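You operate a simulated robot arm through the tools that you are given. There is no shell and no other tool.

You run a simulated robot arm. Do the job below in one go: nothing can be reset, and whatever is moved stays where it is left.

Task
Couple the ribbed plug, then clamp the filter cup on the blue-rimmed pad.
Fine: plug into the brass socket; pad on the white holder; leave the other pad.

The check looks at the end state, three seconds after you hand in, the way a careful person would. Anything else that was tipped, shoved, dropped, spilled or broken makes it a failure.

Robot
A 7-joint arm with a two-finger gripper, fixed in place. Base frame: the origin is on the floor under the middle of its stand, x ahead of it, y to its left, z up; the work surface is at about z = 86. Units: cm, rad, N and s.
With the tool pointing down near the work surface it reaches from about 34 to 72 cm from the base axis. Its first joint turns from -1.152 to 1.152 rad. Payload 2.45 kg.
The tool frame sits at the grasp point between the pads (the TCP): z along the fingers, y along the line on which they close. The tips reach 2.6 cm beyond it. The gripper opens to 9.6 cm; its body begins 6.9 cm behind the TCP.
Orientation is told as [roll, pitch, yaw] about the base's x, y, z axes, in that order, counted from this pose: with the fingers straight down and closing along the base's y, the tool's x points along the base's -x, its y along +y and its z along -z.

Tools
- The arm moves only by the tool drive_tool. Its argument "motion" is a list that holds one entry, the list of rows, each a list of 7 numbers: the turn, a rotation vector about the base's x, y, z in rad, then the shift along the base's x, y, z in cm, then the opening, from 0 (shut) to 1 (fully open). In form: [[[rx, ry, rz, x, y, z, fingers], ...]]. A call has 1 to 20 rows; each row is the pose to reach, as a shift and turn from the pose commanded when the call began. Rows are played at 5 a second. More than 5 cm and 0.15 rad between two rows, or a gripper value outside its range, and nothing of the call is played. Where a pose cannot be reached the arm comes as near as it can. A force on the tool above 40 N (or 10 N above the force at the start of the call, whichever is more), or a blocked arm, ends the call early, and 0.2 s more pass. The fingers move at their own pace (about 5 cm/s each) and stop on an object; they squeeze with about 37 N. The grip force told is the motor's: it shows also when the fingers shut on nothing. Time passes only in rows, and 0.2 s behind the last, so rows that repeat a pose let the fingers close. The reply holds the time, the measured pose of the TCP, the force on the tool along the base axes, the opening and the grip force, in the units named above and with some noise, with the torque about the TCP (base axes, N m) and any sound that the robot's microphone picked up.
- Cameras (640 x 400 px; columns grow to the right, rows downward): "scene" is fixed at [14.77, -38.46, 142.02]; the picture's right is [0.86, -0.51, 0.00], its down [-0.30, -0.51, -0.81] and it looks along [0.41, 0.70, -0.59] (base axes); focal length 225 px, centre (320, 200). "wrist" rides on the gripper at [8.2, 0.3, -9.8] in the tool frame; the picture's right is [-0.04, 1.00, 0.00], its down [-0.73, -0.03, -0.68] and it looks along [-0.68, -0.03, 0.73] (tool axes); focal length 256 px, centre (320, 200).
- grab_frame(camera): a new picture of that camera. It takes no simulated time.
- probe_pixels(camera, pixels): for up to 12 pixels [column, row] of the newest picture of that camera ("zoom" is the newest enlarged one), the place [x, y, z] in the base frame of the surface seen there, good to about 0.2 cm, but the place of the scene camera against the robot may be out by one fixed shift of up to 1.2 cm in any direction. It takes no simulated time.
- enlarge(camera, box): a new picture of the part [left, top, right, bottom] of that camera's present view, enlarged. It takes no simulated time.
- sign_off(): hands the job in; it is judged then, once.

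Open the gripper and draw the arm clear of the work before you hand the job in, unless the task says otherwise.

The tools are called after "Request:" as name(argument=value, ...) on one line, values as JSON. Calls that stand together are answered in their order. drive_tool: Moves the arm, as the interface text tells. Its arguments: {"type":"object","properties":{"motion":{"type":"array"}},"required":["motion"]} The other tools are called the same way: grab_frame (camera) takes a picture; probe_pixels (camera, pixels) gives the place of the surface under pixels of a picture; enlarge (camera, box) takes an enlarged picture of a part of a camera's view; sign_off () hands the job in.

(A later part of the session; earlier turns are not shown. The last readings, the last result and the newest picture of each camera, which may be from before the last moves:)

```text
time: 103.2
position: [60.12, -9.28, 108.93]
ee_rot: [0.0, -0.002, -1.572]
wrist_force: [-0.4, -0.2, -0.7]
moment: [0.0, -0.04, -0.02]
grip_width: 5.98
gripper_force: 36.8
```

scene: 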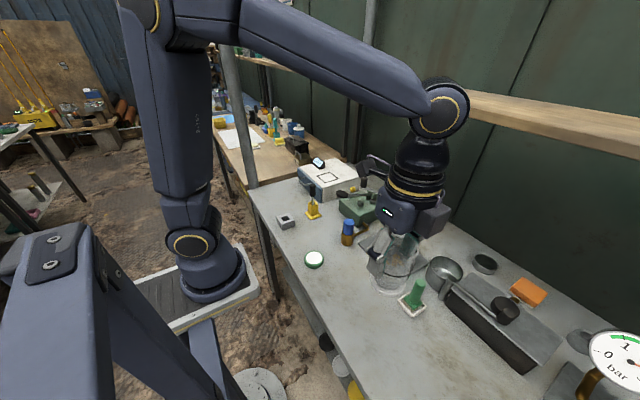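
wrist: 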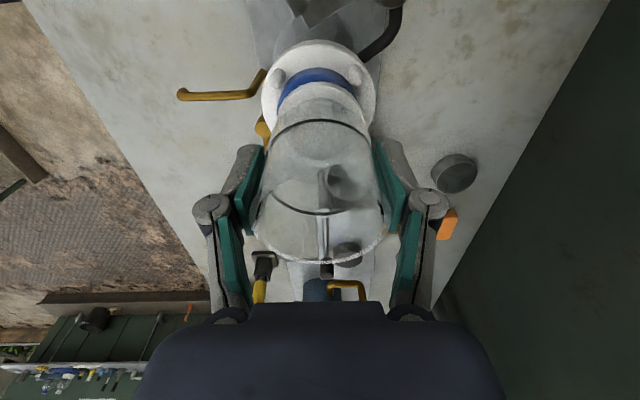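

Cup axis x≈60.2 vs holder ≈59.97, so I shift -0.2 in x and re-measure.

Request:
drive_tool(motion=[[[0, 0, 0, -0.2, 0, 0, 0.4], [0, 0, 0, -0.2, 0, 0, 0.4], [0, 0, 0, -0.2, 0, 0, 0.4]]])

Request:
enlarge(camera="wrist", box=[260, 30, 390, 130])

Request:
probe_pixels(camera="zoom", pixels=[[130, 222], [458, 208], [80, 260], [525, 260], [150, 310], [450, 310], [180, 270], [420, 270], [300, 212], [200, 255], [400, 255], [300, 230]])

```text
time: 104.0
position: [59.91, -9.33, 108.92]
ee_rot: [0.0, -0.001, -1.572]
wrist_force: [0.2, 1.0, -0.6]
moment: [0.0, 0.02, 0.02]
grip_width: 5.97
gripper_force: 37.2
```

```text
4.00 times, centred on (325, 80) of wrist
```

zoom: 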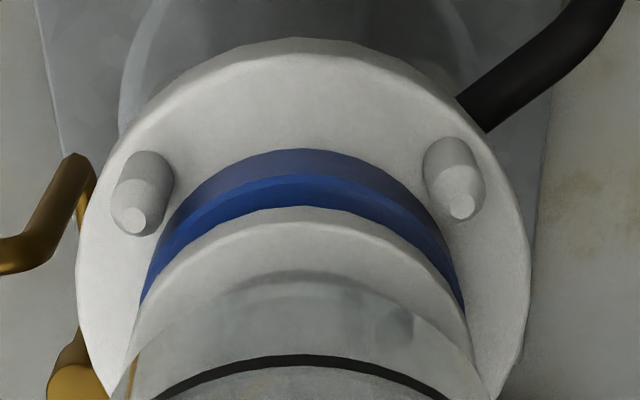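

```text
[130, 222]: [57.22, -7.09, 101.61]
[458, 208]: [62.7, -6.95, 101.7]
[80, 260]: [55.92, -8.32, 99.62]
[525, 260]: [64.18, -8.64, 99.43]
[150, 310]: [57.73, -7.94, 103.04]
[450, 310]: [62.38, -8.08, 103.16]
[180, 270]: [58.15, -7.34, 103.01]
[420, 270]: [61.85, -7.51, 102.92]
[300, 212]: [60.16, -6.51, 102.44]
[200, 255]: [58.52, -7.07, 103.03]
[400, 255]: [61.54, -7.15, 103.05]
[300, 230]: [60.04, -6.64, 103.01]
```

Now flange mid x≈60.03 and holder mid ≈60.0; y ≈-9.47 both. I lower slowly between the peg tips toward the pad (0.9 cm to go).

Request:
drive_tool(motion=[[[0, 0, 0, 0, 0, -0.2, 0.4], [0, 0, 0, 0, 0, -0.4, 0.4], [0, 0, 0, 0, 0, -0.55, 0.4], [0, 0, 0, 0, 0, -0.7, 0.4], [0, 0, 0, 0, 0, -0.7, 0.4]]])

Request:
enlarge(camera="scene", box=[375, 185, 435, 240])

Request:
enlarge(camera="wrist", box=[260, 30, 390, 130])

```text
time: 105.2
position: [59.99, -9.35, 108.29]
ee_rot: [-0.001, -0.002, -1.573]
wrist_force: [-0.2, -0.5, -0.9]
moment: [-0.02, -0.01, -0.02]
grip_width: 5.98
gripper_force: 36.6
```

```text
7.27 times, centred on (405, 212) of scene
```

zoom: 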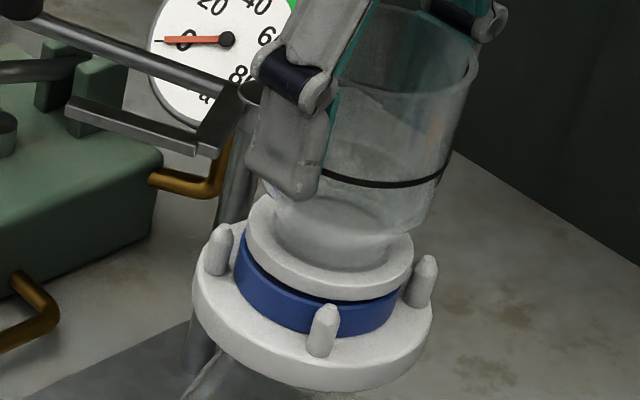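

```text
4.00 times, centred on (325, 80) of wrist
```

zoom: 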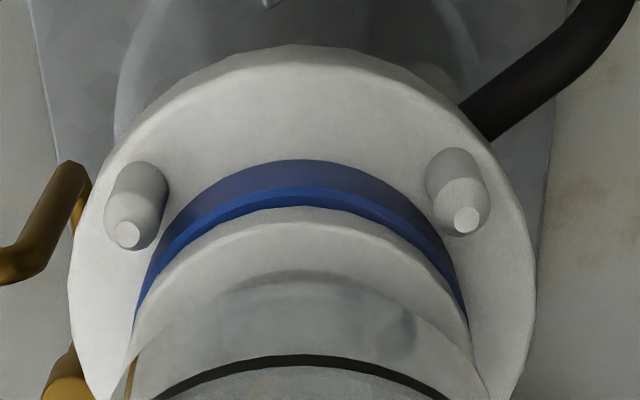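

The flange is just above the pad, inside the pegs, with no force. I lower the last ~0.3 cm.

Request:
drive_tool(motion=[[[0, 0, 0, 0, 0, -0.1, 0.4], [0, 0, 0, 0, 0, -0.2, 0.4], [0, 0, 0, 0, 0, -0.28, 0.4], [0, 0, 0, 0, 0, -0.28, 0.4]]])

Request:
enlarge(camera="scene", box=[375, 185, 435, 240])

```text
time: 106.2
position: [59.95, -9.23, 107.94]
ee_rot: [0.001, -0.002, -1.573]
wrist_force: [-0.6, -0.1, 0.3]
moment: [0.0, 0.01, 0.0]
grip_width: 5.95
gripper_force: 36.6
```

```text
7.27 times, centred on (405, 212) of scene
```

zoom: 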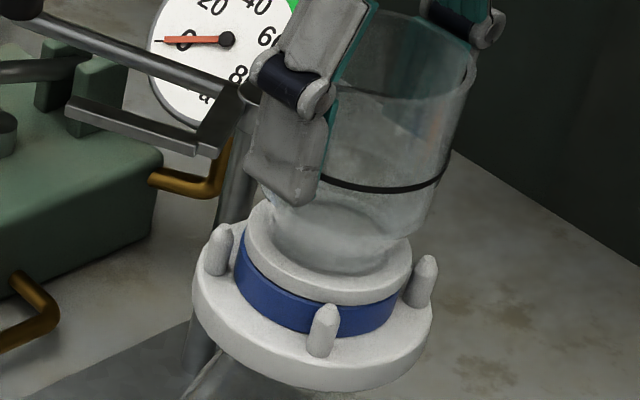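

Still essentially no contact force, the gap looks closed or a hair. I lower another 0.15 cm in small steps.

Request:
drive_tool(motion=[[[0, 0, 0, 0, 0, -0.07, 0.4], [0, 0, 0, 0, 0, -0.14, 0.4], [0, 0, 0, 0, 0, -0.14, 0.4]]])

Request:
enlarge(camera="wrist", box=[260, 30, 390, 130])

```text
time: 107.0
position: [60.06, -9.37, 107.88]
ee_rot: [0.004, -0.003, -1.571]
wrist_force: [1.7, 3.2, 9.4]
moment: [0.19, -0.03, 0.0]
grip_width: 5.97
gripper_force: 37.0
```

```text
4.00 times, centred on (325, 80) of wrist
```

zoom: 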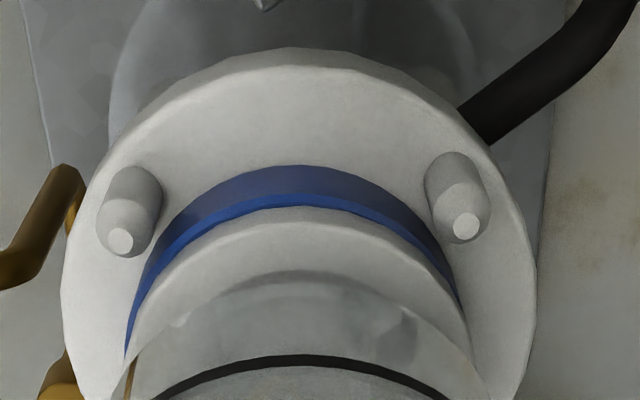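

Contact 9.4 N: the cup rests on the pad. I back off 0.05 cm, open, and rise clear of the rim.

Request:
drive_tool(motion=[[[0, 0, 0, 0, 0, 0.07, 0.4], [0, 0, 0, 0, 0, 0.07, 0.65], [0, 0, 0, 0, 0, 0.07, 0.8], [0, 0, 0, 0, 0, 0.07, 0.85], [0, 0, 0, 0, 0, 3, 0.85], [0, 0, 0, 0, 0, 7, 0.85], [0, 0, 0, 0, 0, 11, 0.85], [0, 0, 0, 0, 0, 13, 0.85]]])

Request:
grab_frame(camera="wrist")

Request:
enlarge(camera="scene", box=[350, 160, 450, 250])

```text
time: 108.8
position: [59.88, -9.48, 120.82]
ee_rot: [0.0, -0.001, -1.573]
wrist_force: [-0.4, -0.8, 0.6]
moment: [-0.02, -0.03, -0.02]
grip_width: 8.15
gripper_force: 0.1
```

```text
taken
```

wrist: 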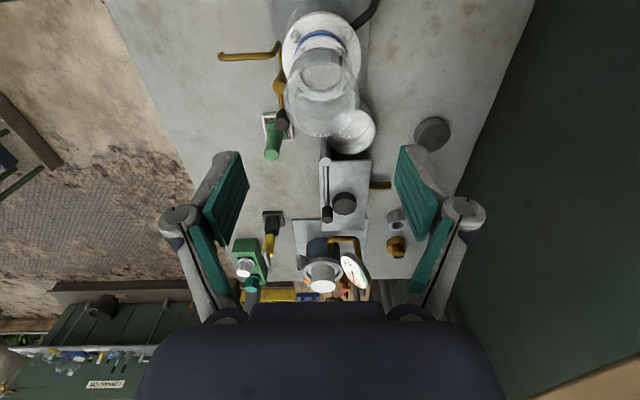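

```text
4.44 times, centred on (400, 205) of scene
```

zoom: 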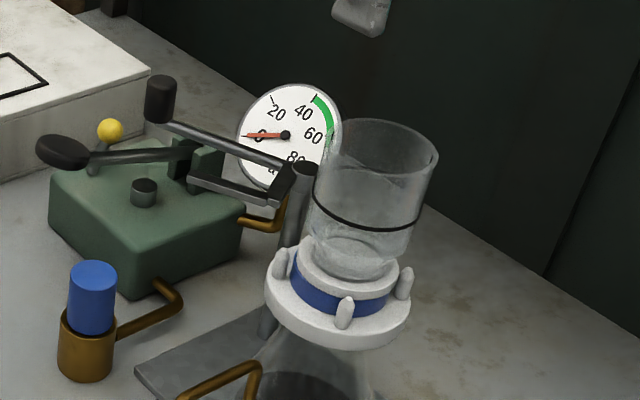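

The cup stands upright on the pad. Next is the clamp: I enlarge the scene view of the clamp arm and handle for its exact shape.

Request:
enlarge(camera="scene", box=[376, 176, 436, 232])

Request:
probe_pixels(camera="zoom", pixels=[[135, 105], [20, 65], [115, 128], [20, 105], [112, 90], [205, 320], [200, 300], [110, 140], [85, 95], [30, 60], [140, 130], [240, 180]])

Request:
enlarge(camera="scene", box=[375, 200, 425, 240])

```text
7.14 times, centred on (406, 204) of scene
```

zoom: 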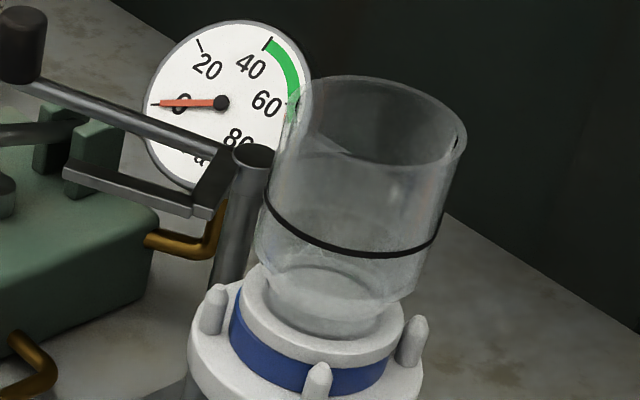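

```text
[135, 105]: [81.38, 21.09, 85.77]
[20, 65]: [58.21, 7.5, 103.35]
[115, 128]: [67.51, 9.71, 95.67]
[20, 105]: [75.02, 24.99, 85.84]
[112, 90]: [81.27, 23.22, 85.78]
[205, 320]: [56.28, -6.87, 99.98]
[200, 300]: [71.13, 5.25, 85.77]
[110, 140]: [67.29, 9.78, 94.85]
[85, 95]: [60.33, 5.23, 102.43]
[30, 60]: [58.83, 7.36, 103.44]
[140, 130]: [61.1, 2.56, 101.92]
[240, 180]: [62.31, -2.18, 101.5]
```

```text
10.00 times, centred on (400, 220) of scene
```

zoom: 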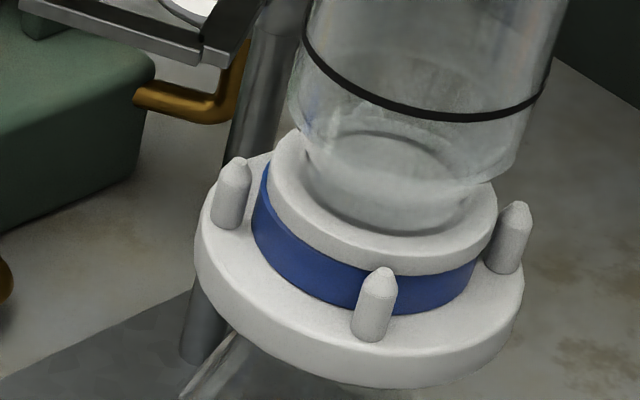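

The cup is well seated: flange on the pad, inside the pegs. The clamp handle knob is near (58.9,8.1), top z≈105, pivot ≈(63.45,-2.05); I go above the knob, yawing to -1.15 so the fingers straddle it along the swing direction.

Request:
drive_tool(motion=[[[0, 0, 0.1, -0.2, 4, 0, 0.6], [0, 0, 0.2, -0.4, 8, 0, 0.6], [0, 0, 0.3, -0.6, 12, 0, 0.5], [0, 0, 0.42, -0.8, 16, 0, 0.45], [0, 0, 0.42, -1, 17.6, -2, 0.45], [0, 0, 0.42, -1, 17.6, -6, 0.45], [0, 0, 0.42, -1, 17.6, -7.5, 0.45], [0, 0, 0.42, -1, 17.6, -7.5, 0.45]]])

Request:
grab_frame(camera="wrist")

Request:
enlarge(camera="scene", box=[330, 140, 450, 240])

```text
time: 110.6
position: [58.84, 8.13, 113.62]
ee_rot: [-0.001, -0.004, -1.152]
wrist_force: [-0.6, 0.0, -1.1]
moment: [-0.01, 0.0, 0.01]
grip_width: 4.35
gripper_force: 0.1
```

```text
taken
```

wrist: 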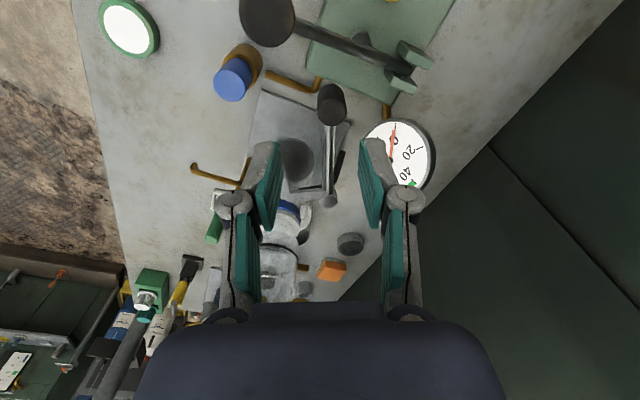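

```text
4.00 times, centred on (390, 190) of scene
```

zoom: 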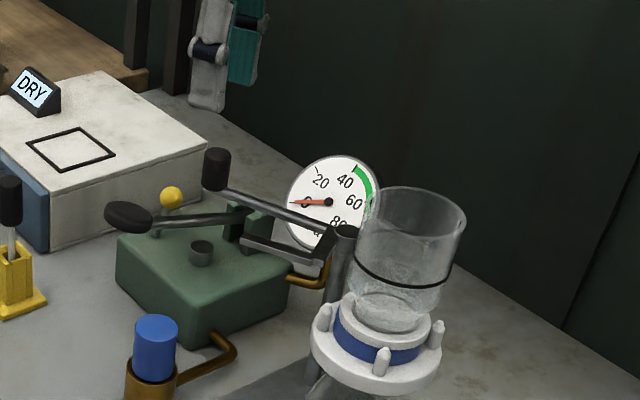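

The knob is at (331,105) and the post top at (330,200). I probe both, plus the rod and the arm, from this close view.

Request:
enlarge(camera="wrist", box=[270, 70, 390, 220])

Request:
probe_pixels(camera="zoom", pixels=[[330, 105], [300, 105], [362, 105], [330, 80], [330, 128], [330, 55], [328, 150], [328, 250], [328, 340], [355, 250], [300, 320], [328, 355]])

```text
2.67 times, centred on (330, 145) of wrist
```

zoom: 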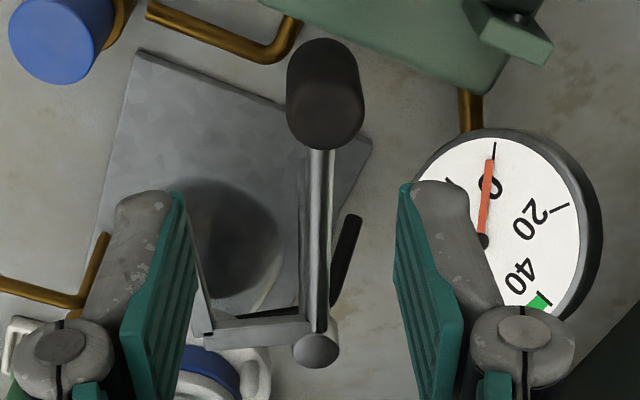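

```text
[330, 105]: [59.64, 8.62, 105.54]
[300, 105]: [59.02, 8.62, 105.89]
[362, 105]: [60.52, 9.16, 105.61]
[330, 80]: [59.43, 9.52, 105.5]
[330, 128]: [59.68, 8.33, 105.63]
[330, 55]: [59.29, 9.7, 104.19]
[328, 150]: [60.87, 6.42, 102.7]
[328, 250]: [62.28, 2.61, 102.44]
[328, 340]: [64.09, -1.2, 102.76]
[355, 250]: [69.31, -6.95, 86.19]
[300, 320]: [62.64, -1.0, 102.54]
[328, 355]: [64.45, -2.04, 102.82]
```

The knob's top centre is ≈(59.6,8.6), z≈105.55. I probe the post top and arm corner more precisely.

Request:
probe_pixels(camera="zoom", pixels=[[316, 350], [296, 350], [336, 350], [316, 334], [316, 366], [325, 112], [325, 95], [325, 140], [290, 110], [360, 110], [210, 328], [200, 290]])

```text
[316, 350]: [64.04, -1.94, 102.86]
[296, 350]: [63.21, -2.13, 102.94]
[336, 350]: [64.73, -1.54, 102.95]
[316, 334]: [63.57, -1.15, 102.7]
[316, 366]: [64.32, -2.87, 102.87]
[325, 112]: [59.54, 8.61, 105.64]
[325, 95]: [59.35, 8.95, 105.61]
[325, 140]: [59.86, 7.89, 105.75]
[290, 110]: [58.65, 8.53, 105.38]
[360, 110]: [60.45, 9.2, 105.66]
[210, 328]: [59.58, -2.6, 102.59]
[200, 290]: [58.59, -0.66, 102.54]
```

Post axis ≈(63.96,-1.93), knob axis ≈(59.55,8.7) (handle 11.5 cm at 112.5°). I centre the fingers over the knob, set a ~3.4 cm gap and descend to z≈105.6 to cage it.

Request:
drive_tool(motion=[[[0, 0, -0.026, 0.71, 0.57, 0, 0.4], [0, 0, -0.026, 0.71, 0.57, -2, 0.37], [0, 0, -0.026, 0.71, 0.57, -4.5, 0.37], [0, 0, -0.026, 0.71, 0.57, -4.5, 0.37]]])

Request:
grab_frame(camera="wrist")

Request:
enlarge(camera="scene", box=[330, 150, 430, 230])

```text
time: 111.6
position: [59.67, 8.87, 108.91]
ee_rot: [0.0, -0.001, -1.178]
wrist_force: [-0.1, 0.5, 0.0]
moment: [0.0, -0.02, -0.01]
grip_width: 3.57
gripper_force: 0.1
```

```text
taken
```

wrist: 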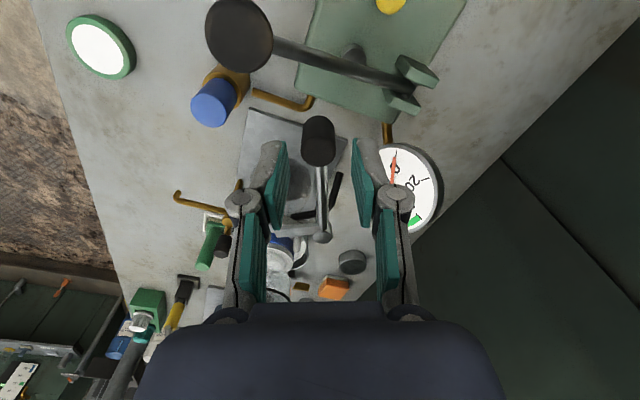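

```text
5.00 times, centred on (380, 190) of scene
```

zoom: 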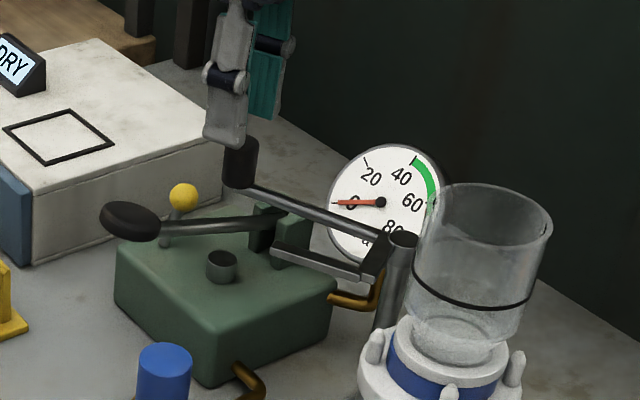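

The knob (col 319) is centred between the pads (289/352). I descend the remaining 3.3 cm to cage it.

Request:
drive_tool(motion=[[[0, 0, 0, -0.05, -0.05, -1.2, 0.37], [0, 0, 0, -0.05, -0.05, -2.4, 0.37], [0, 0, 0, -0.05, -0.05, -3.3, 0.37], [0, 0, 0, -0.05, -0.05, -3.3, 0.37]]])

Request:
grab_frame(camera="wrist")

Request:
enlarge(camera="scene", box=[330, 150, 430, 230])

```text
time: 112.6
position: [59.6, 8.67, 105.6]
ee_rot: [0.001, 0.0, -1.18]
wrist_force: [-0.1, 0.4, 0.2]
moment: [0.01, 0.02, -0.01]
grip_width: 3.56
gripper_force: 0.0
```

```text
taken
```

wrist: 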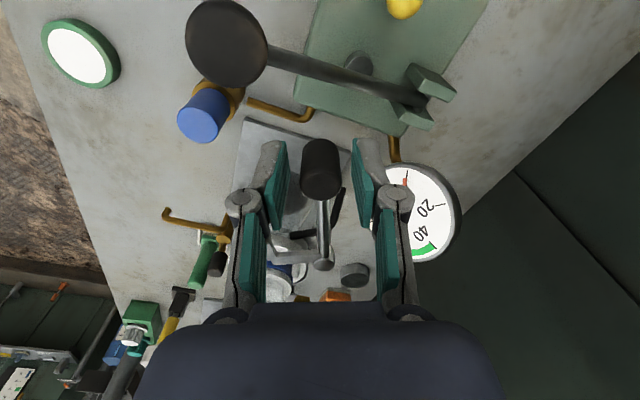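

```text
5.00 times, centred on (380, 190) of scene
```

zoom: 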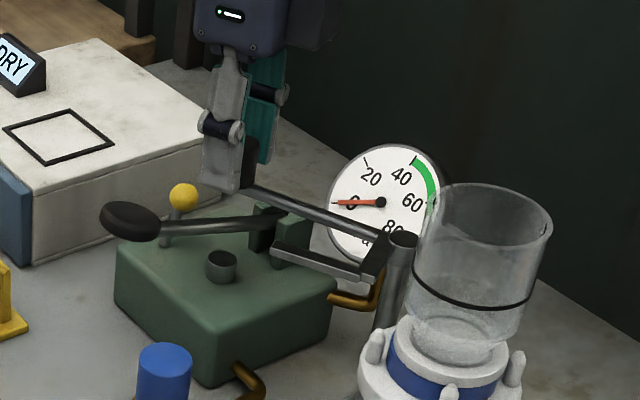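

The knob is caged. I swing it counter-clockwise about the post: first 45° along the computed arc, turning the tool with it.

Request:
drive_tool(motion=[[[0, 0, 0.0785, -0.82, -0.378, 0, 0.37], [0, 0, 0.157, -1.608, -0.82, 0, 0.37], [0, 0, 0.2356, -2.359, -1.321, 0, 0.37], [0, 0, 0.3142, -3.067, -1.88, 0, 0.37], [0, 0, 0.3927, -3.731, -2.493, 0, 0.37], [0, 0, 0.4712, -4.344, -3.157, 0, 0.37], [0, 0, 0.5498, -4.902, -3.865, 0, 0.37], [0, 0, 0.6283, -5.404, -4.616, 0, 0.37], [0, 0, 0.7069, -5.845, -5.404, 0, 0.37], [0, 0, 0.7854, -6.224, -6.224, 0, 0.37], [0, 0, 0.7854, -6.224, -6.224, 0, 0.37]]])

Request:
grab_frame(camera="wrist")

Request:
enlarge(camera="scene", box=[330, 150, 440, 240])

```text
time: 115.0
position: [53.28, 2.43, 105.4]
ee_rot: [0.0, -0.002, -0.39]
wrist_force: [-0.5, 0.1, 0.9]
moment: [0.01, 0.02, 0.01]
grip_width: 3.58
gripper_force: 0.2
```

```text
taken
```

wrist: 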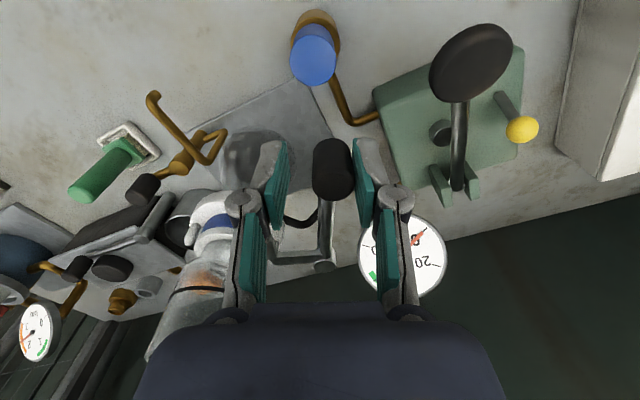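

```text
4.44 times, centred on (385, 195) of scene
```

zoom: 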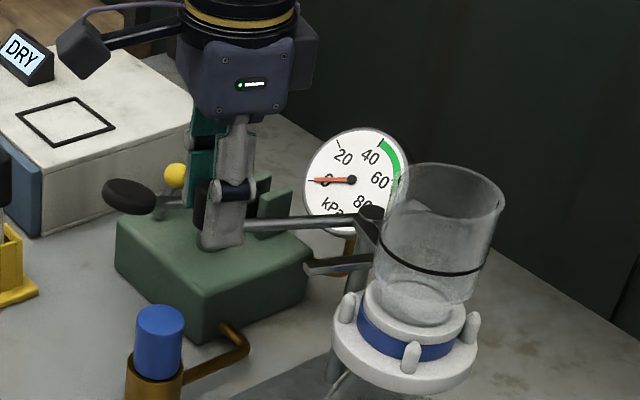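

The handle turns freely and the arm is approaching the cup. I continue 15° more and inspect.

Request:
drive_tool(motion=[[[0, 0, 0.0436, -0.18, -0.47, 0, 0.37], [0, 0, 0.0873, -0.343, -0.943, 0, 0.37], [0, 0, 0.1309, -0.48, -1.43, 0, 0.37], [0, 0, 0.1745, -0.602, -1.912, 0, 0.37], [0, 0, 0.2182, -0.7, -2.4, 0, 0.37], [0, 0, 0.2618, -0.776, -2.9, 0, 0.37], [0, 0, 0.2618, -0.776, -2.9, 0, 0.37]]])

Request:
grab_frame(camera="wrist")

Request:
enlarge(camera="scene", box=[370, 180, 430, 235])

```text
time: 116.6
position: [52.71, -0.49, 105.46]
ee_rot: [-0.001, -0.002, -0.129]
wrist_force: [0.2, 0.7, -0.1]
moment: [-0.01, -0.04, -0.02]
grip_width: 3.56
gripper_force: 0.1
```

```text
taken
```

wrist: 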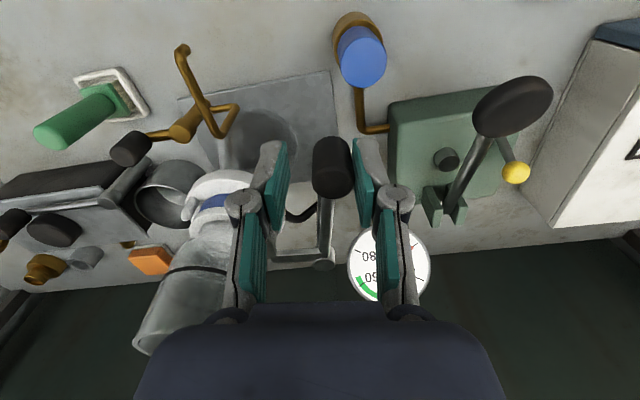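

```text
7.27 times, centred on (400, 208) of scene
```

zoom: 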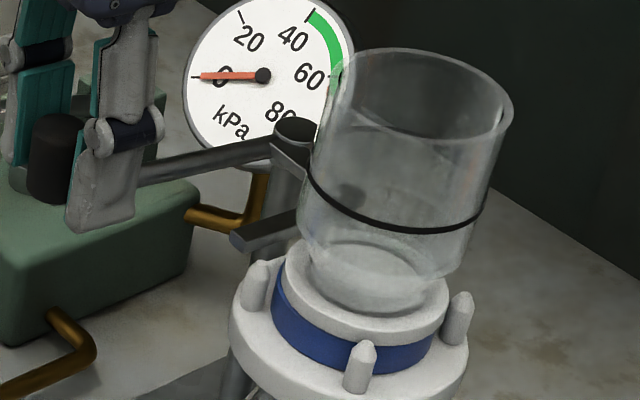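

The bar tip (240,238 in the zoom) is now close to the flange. I advance in small 2.5° steps, 5° in total.

Request:
drive_tool(motion=[[[0, 0, 0.0218, -0.03, -0.25, 0, 0.37], [0, 0, 0.0436, -0.055, -0.498, 0, 0.37], [0, 0, 0.0655, -0.075, -0.75, 0, 0.37], [0, 0, 0.0873, -0.087, -1.0, 0, 0.37], [0, 0, 0.0873, -0.087, -1.0, 0, 0.37]]])

Request:
enlarge(camera="scene", box=[370, 180, 430, 235])

Request:
enlarge(camera="wrist", box=[120, 130, 380, 310])

```text
time: 117.8
position: [52.49, -1.48, 105.51]
ee_rot: [0.001, -0.001, -0.043]
wrist_force: [0.4, -0.5, -0.2]
moment: [0.01, -0.03, 0.02]
grip_width: 3.55
gripper_force: 0.1
```

```text
7.27 times, centred on (400, 208) of scene
```

zoom: 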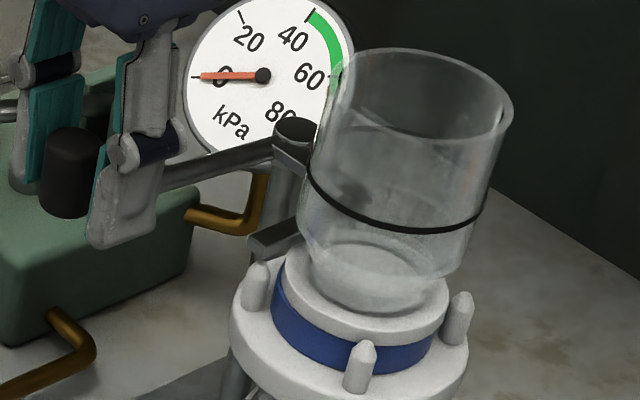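

```text
2.22 times, centred on (250, 220) of wrist
```

zoom: 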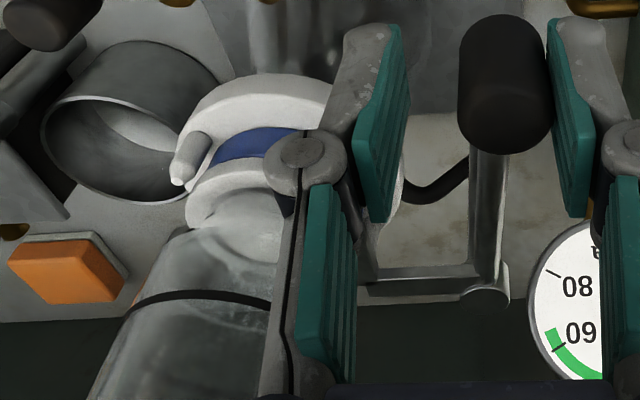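

No resistance yet; the bar tip is at (255,243), still short of the flange. I advance another 5°.

Request:
drive_tool(motion=[[[0, 0, 0.0218, -0.01, -0.25, 0, 0.37], [0, 0, 0.0436, -0.012, -0.501, 0, 0.37], [0, 0, 0.0655, -0.01, -0.75, 0, 0.37], [0, 0, 0.0873, 0, -1.002, 0, 0.37], [0, 0, 0.0873, 0, -1.002, 0, 0.37]]])

Request:
enlarge(camera="scene", box=[370, 180, 430, 235])

Request:
grab_frame(camera="wrist")

```text
time: 119.0
position: [52.74, -2.34, 105.58]
ee_rot: [0.004, -0.001, 0.045]
wrist_force: [5.6, 22.1, -13.3]
moment: [0.21, -0.15, -0.14]
grip_width: 4.77
gripper_force: 8.9
```

```text
7.27 times, centred on (400, 208) of scene
```

zoom: 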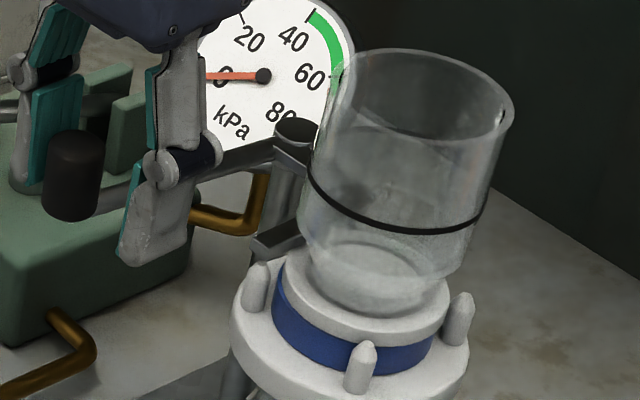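

```text
taken
```

wrist: 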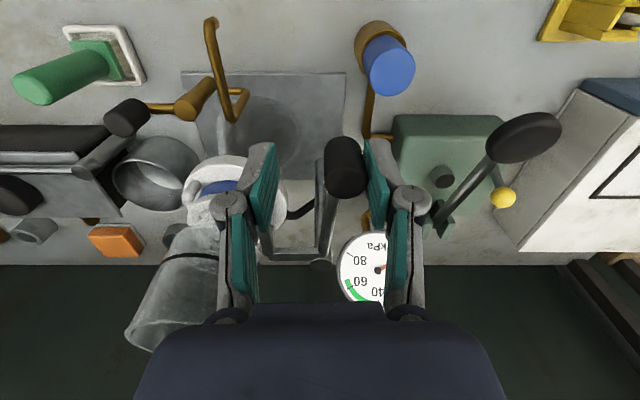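

The handle is now resisted: 22 N in y and the fingers were spread to 4.8 cm, with the bar tip at (258,243). I back off 0.7 cm to relieve the load and look closer.

Request:
drive_tool(motion=[[[0, 0, -0.03, 0, 0.35, 0, 0.37], [0, 0, -0.06, 0, 0.7, 0, 0.37], [0, 0, -0.06, 0, 0.7, 0, 0.37]]])

Request:
enlarge(camera="scene", box=[385, 195, 425, 232])

Request:
enlarge(camera="wrist", box=[160, 130, 350, 290])

```text
time: 119.8
position: [52.67, -1.9, 105.56]
ee_rot: [-0.003, -0.004, -0.017]
wrist_force: [-5.1, 8.2, 1.6]
moment: [0.21, 0.12, 0.08]
grip_width: 4.1
gripper_force: 4.0
```

```text
10.81 times, centred on (405, 214) of scene
```

zoom: 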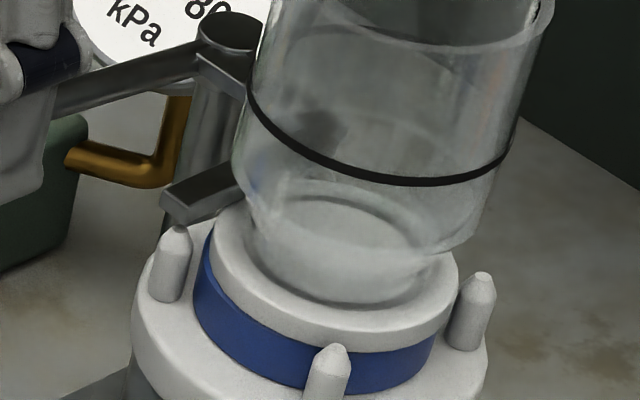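

```text
2.50 times, centred on (255, 210) of wrist
```

zoom: 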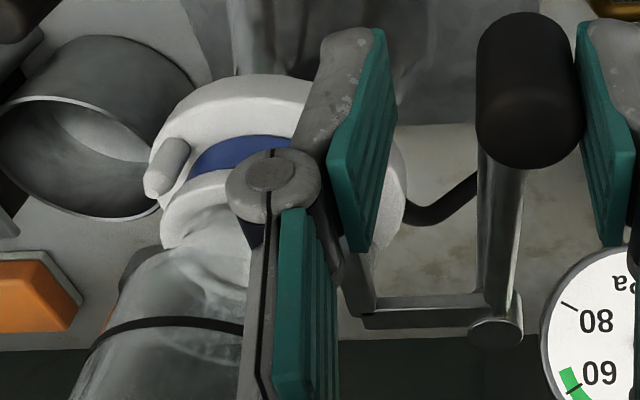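

The bar tip now lies by the flange's back-left edge, but the contact is hard to see. I back off slightly more, rise out of the cage, and retreat for a clear wrist view.

Request:
drive_tool(motion=[[[0, 0, 0, 0, 0.4, 0, 0.37], [0, 0, 0, 0, 0.5, 0, 0.4], [0, 0, 0, 0, 0.5, 1.5, 0.4], [0, 0, 0, 0, 0.5, 4, 0.4], [0, 0, 0, -1, 0, 7, 0.6], [0, 0, 0, -4, -2, 7.5, 0.8], [0, 0, 0, -7, -4, 7.5, 1], [0, 0, 0, -7, -4, 7.5, 1]]])

Request:
grab_frame(camera="wrist")

Request:
enlarge(camera="wrist", box=[260, 150, 400, 290])

Request:
enlarge(camera="scene", box=[355, 175, 435, 240])

```text
time: 121.6
position: [45.33, -5.79, 113.03]
ee_rot: [0.0, -0.004, -0.015]
wrist_force: [-0.3, -0.3, 0.6]
moment: [0.02, -0.02, 0.03]
grip_width: 9.56
gripper_force: 0.0
```

```text
taken
```

wrist: 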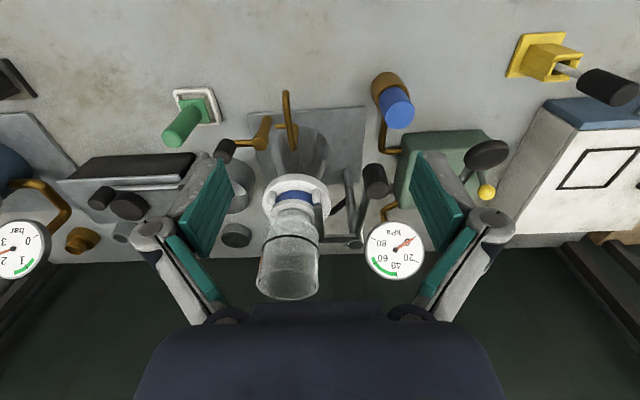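

```text
2.86 times, centred on (330, 220) of wrist
```

zoom: 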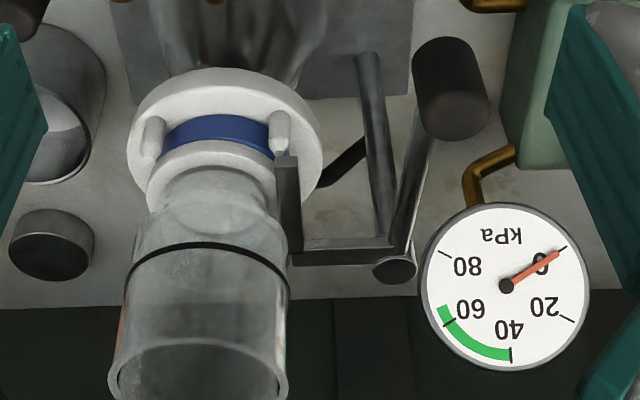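

```text
6.15 times, centred on (395, 208) of scene
```

zoom: 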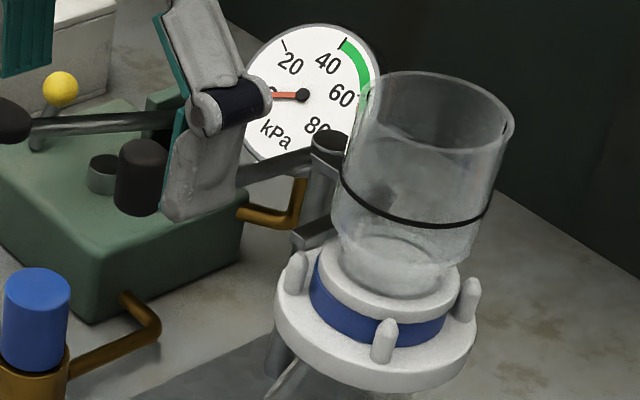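

The bar now lies parallel to x on the +y side of the cup, its tip beside the near peg at (278,135). I probe the bar, the flange and the peg to find what touches.

Request:
probe_pixels(camera="zoom", pixels=[[285, 165], [287, 200], [290, 240], [298, 200], [276, 165], [276, 185], [330, 245], [395, 268], [450, 110], [265, 172], [262, 190], [278, 148]])

Request:
enlarge(camera="wrist", box=[290, 185, 370, 265])

```text
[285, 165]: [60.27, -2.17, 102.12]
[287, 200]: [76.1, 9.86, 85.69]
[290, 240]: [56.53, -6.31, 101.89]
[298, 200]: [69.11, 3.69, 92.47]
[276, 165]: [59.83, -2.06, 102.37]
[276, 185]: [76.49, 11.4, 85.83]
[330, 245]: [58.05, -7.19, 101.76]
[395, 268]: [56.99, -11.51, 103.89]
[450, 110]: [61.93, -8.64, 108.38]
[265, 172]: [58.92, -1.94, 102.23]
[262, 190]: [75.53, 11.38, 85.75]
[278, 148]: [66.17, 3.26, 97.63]
```

```text
5.00 times, centred on (330, 225) of wrist
```

zoom: 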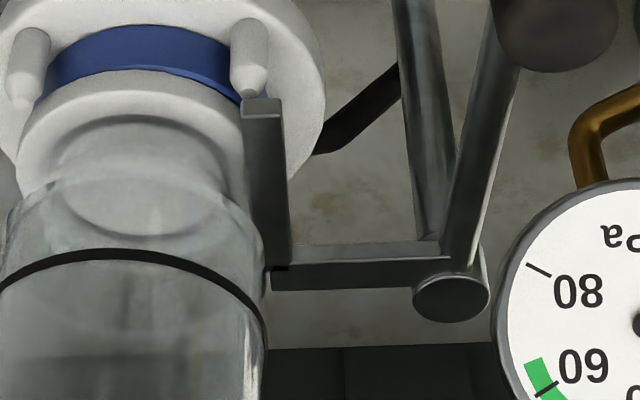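

I repeat the probes on this newest wrist zoom (bar from (270,275) to (262,100), flange right edge near (240,150), peg tip (250,90)).

Request:
probe_pixels(camera="zoom", pixels=[[265, 108], [262, 140], [265, 190], [275, 245], [250, 140], [250, 180], [282, 140], [225, 140], [232, 160], [251, 88], [350, 250], [450, 298]])

```text
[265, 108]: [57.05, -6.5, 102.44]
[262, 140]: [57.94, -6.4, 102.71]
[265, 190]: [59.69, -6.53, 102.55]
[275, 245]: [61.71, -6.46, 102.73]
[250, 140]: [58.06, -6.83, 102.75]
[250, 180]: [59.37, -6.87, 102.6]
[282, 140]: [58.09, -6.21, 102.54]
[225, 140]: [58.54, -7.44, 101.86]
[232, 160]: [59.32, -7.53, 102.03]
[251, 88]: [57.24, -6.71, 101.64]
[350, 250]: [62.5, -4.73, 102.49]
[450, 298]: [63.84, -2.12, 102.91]
```

The bar's outer edge is at y≈-6.95 with top z≈102.6, while the flange (top ≈102.0) reaches y≈-6.5, so the bar already overlaps the flange by ≈0.45 cm and the cup has not moved. I zoom on the contact from the scene side.

Request:
enlarge(camera="scene", box=[386, 200, 412, 222])

Request:
enlarge(camera="wrist", box=[295, 195, 345, 245])

Request:
probe_pixels(camera="zoom", pixels=[[300, 60], [330, 60], [300, 150], [330, 150], [290, 100], [265, 120], [260, 180], [330, 200], [280, 200], [310, 250], [290, 30], [270, 60]])

```text
16.00 times, centred on (399, 211) of scene
```

zoom: 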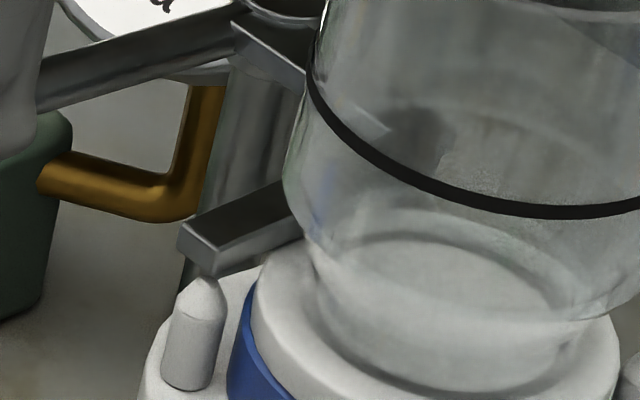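

```text
8.00 times, centred on (320, 220) of wrist
```

zoom: 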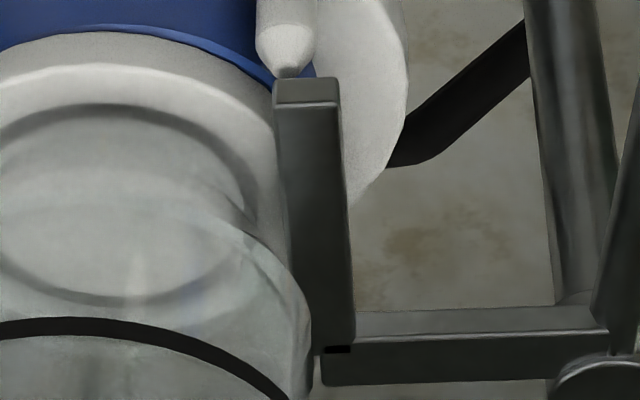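

```text
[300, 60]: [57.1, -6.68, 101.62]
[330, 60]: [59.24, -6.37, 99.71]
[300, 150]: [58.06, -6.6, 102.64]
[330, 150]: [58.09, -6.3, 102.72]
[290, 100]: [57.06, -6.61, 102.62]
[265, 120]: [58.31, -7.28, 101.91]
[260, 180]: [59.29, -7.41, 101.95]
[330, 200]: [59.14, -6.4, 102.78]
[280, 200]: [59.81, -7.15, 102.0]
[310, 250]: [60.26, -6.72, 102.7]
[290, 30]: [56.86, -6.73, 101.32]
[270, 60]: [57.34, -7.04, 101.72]
```

The bar lies over the flange edge with its tip just above the near peg; the cup is unmoved. I check where the knob now rests (has it sprung back?) and the gauge of the current handle angle.

Request:
enlarge(camera="wrist", box=[330, 150, 410, 260])

Request:
probe_pixels(camera="zoom", pixels=[[360, 110], [330, 110], [390, 110], [360, 90], [360, 135], [340, 200], [330, 260], [300, 320], [270, 345], [355, 60], [260, 330], [290, 350]])

```text
3.64 times, centred on (370, 205) of wrist
```

zoom: 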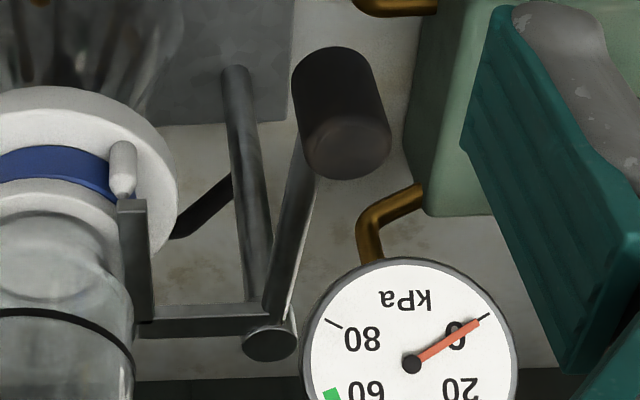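

```text
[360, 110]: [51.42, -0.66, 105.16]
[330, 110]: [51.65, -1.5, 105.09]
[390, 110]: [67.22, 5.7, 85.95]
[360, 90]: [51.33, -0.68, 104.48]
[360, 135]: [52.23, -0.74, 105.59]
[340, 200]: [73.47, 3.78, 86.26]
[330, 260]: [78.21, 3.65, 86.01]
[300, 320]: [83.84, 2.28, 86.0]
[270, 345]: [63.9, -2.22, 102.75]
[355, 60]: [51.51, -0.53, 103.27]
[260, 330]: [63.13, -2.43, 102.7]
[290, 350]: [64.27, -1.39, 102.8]
```

The knob rests at ≈(52.4,-0.85), handle ≈174.4°, without spring-back, so ≈62° of swing ended at a firm stop with the bar over the flange. I go back over the knob to grip it and test that it is really at its end stop.

Request:
drive_tool(motion=[[[0, 0, -0.03, 2.4, 1.65, 0, 0.5], [0, 0, -0.06, 4.8, 3.3, 0, 0.45], [0, 0, -0.083, 7.07, 4.94, 0, 0.45], [0, 0, -0.083, 7.07, 4.94, -2.5, 0.45], [0, 0, -0.083, 7.07, 4.94, -4, 0.45], [0, 0, -0.083, 7.07, 4.94, -4, 0.45]]])

Request:
grab_frame(camera="wrist")

```text
time: 123.0
position: [52.43, -0.88, 109.25]
ee_rot: [-0.001, -0.001, -0.101]
wrist_force: [-0.2, -0.6, 0.2]
moment: [0.03, 0.04, -0.05]
grip_width: 4.32
gripper_force: 0.0
```

```text
taken
```

wrist: 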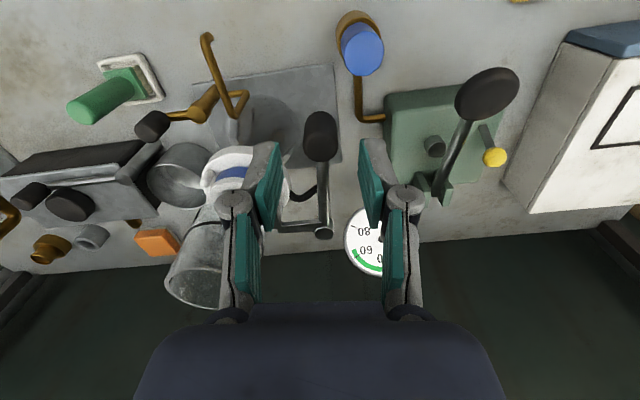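

The knob (col 320) is centred. I descend to z≈105.6 and close on it gently.

Request:
drive_tool(motion=[[[0, 0, 0, 0, 0, -1.5, 0.45], [0, 0, 0, 0, 0, -3, 0.45], [0, 0, 0, 0, 0, -3.65, 0.45], [0, 0, 0, 0, 0, -3.65, 0.35], [0, 0, 0, 0, 0, -3.65, 0.25], [0, 0, 0, 0, 0, -3.65, 0.1], [0, 0, 0, 0, 0, -3.65, 0.1]]])

Request:
enlarge(camera="scene", box=[355, 175, 435, 240])

```text
time: 124.6
position: [52.5, -0.89, 105.43]
ee_rot: [0.002, -0.002, -0.098]
wrist_force: [1.3, 4.0, -3.3]
moment: [0.09, -0.08, 0.01]
grip_width: 2.15
gripper_force: 42.9
```

```text
6.15 times, centred on (395, 208) of scene
```

zoom: 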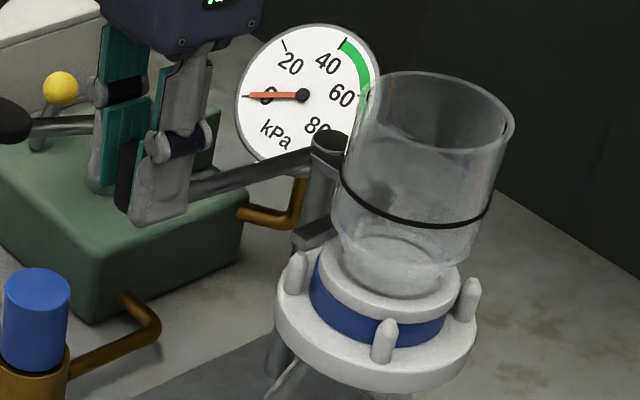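

Gripped at 2.15 cm. I press on along the arc by 0.2 then 0.4 cm and read the resistance.

Request:
drive_tool(motion=[[[0, 0, 0.0087, -0.01, -0.1, 0, 0.1], [0, 0, 0.0175, -0.02, -0.2, 0, 0.1], [0, 0, 0.0262, -0.028, -0.3, 0, 0.1], [0, 0, 0.0262, -0.028, -0.3, 0, 0.1]]])

Request:
enlarge(camera="scene", box=[386, 200, 412, 222])

```text
time: 125.6
position: [52.41, -0.91, 105.42]
ee_rot: [0.001, 0.002, -0.07]
wrist_force: [-19.5, 18.3, 12.0]
moment: [0.53, 0.51, 0.01]
grip_width: 2.13
gripper_force: 45.2
```

```text
16.00 times, centred on (399, 211) of scene
```

zoom: 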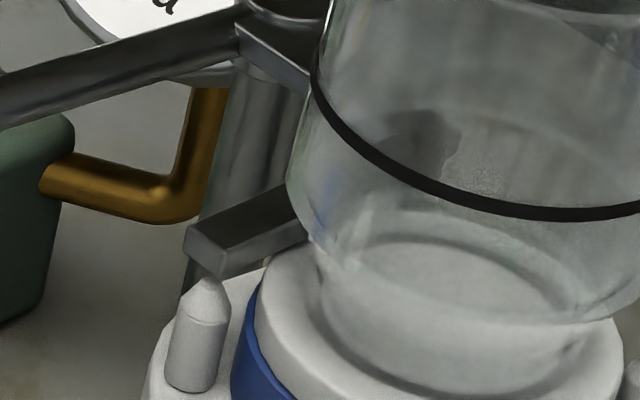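

The handle is against a hard stop (force ≈27 N, no handle motion) and the stand itself flexed slightly, so I must not push more. I relax back to zero load and open.

Request:
drive_tool(motion=[[[0, 0, -0.015, 0.02, 0.2, 0, 0.1], [0, 0, -0.0262, 0.028, 0.3, 0, 0.1], [0, 0, -0.0262, 0.028, 0.3, 0, 0.25], [0, 0, -0.0262, 0.028, 0.3, 0, 0.4], [0, 0, -0.0262, 0.028, 0.3, 0, 0.45]]])

Request:
enlarge(camera="scene", box=[386, 200, 412, 222])

Request:
enlarge(camera="scene", box=[350, 190, 450, 280])

```text
time: 126.8
position: [52.66, -0.88, 105.5]
ee_rot: [0.0, -0.002, -0.099]
wrist_force: [0.2, 0.1, -0.2]
moment: [0.0, -0.02, -0.01]
grip_width: 4.34
gripper_force: 0.1
```

```text
16.00 times, centred on (399, 211) of scene
```

zoom: 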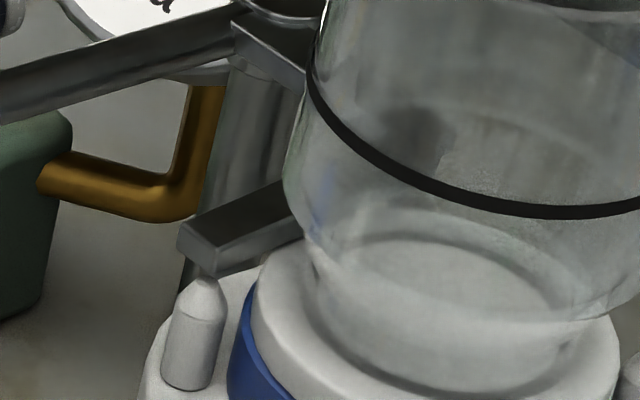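

```text
4.44 times, centred on (400, 235) of scene
```

zoom: 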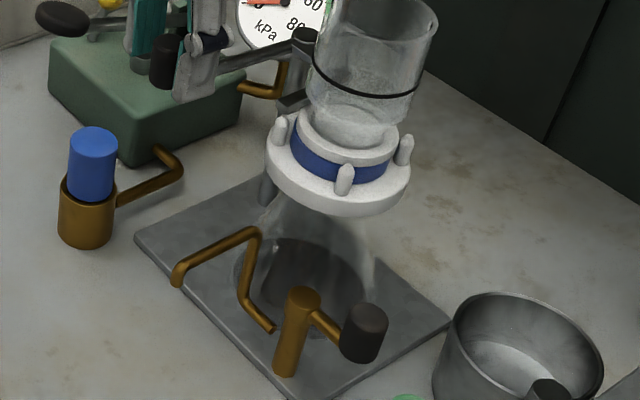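

Everything sprang back exactly (peg at (190,340), bar tip (180,240) as before): the handle is at its end stop with the bar over the flange. I rise out of the cage and withdraw.

Request:
drive_tool(motion=[[[0, 0, 0, -0.1, 0, 1.5, 0.45], [0, 0, 0, -0.1, 0, 4, 0.45], [0, 0, 0, -0.1, 0, 8, 0.5], [0, 0, 0, -3, 0, 12, 0.7], [0, 0, 0, -7, 0, 14, 0.9], [0, 0, 0, -11, -1, 15, 1], [0, 0, 0, -13, -2, 16, 1], [0, 0, 0, -13, -2, 16, 1]]])

Request:
grab_frame(camera="wrist")

Request:
grab_frame(camera="scene")

Request:
enlarge(camera="wrist", box=[260, 120, 400, 260])

```text
time: 128.6
position: [39.74, -2.54, 121.18]
ee_rot: [0.001, -0.001, -0.1]
wrist_force: [0.0, 0.7, 1.0]
moment: [-0.01, -0.04, 0.0]
grip_width: 9.61
gripper_force: 0.0
```

```text
taken
```

wrist: 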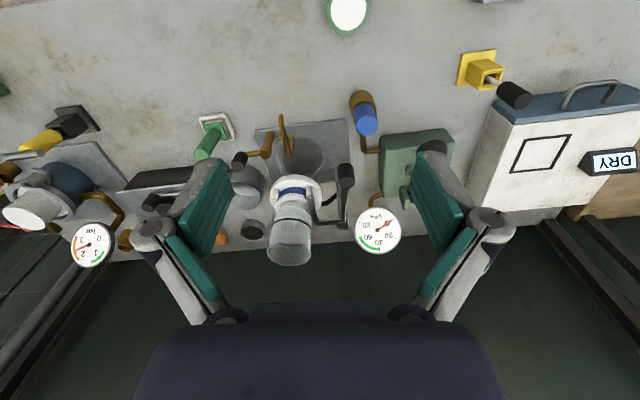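

```text
taken
```

scene: 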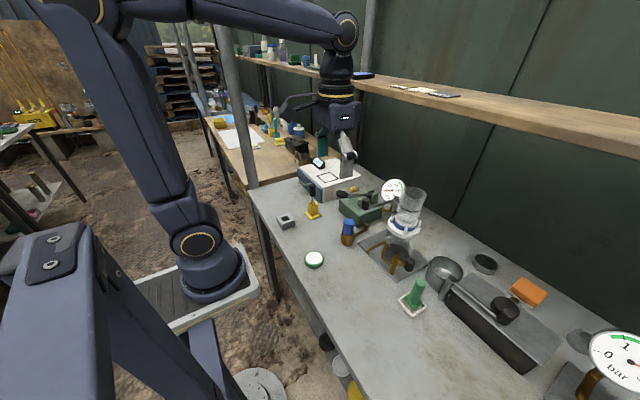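

```text
2.86 times, centred on (330, 190) of wrist
```

zoom: 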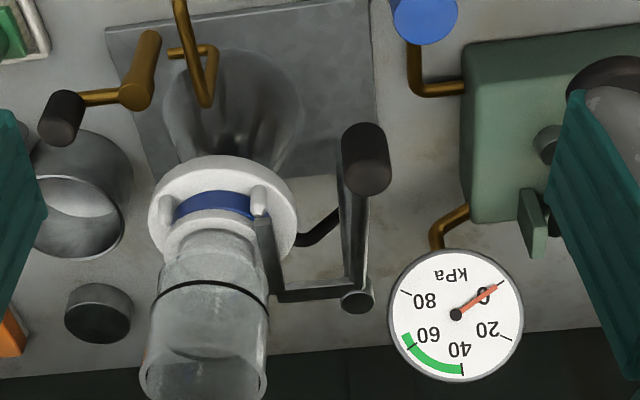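

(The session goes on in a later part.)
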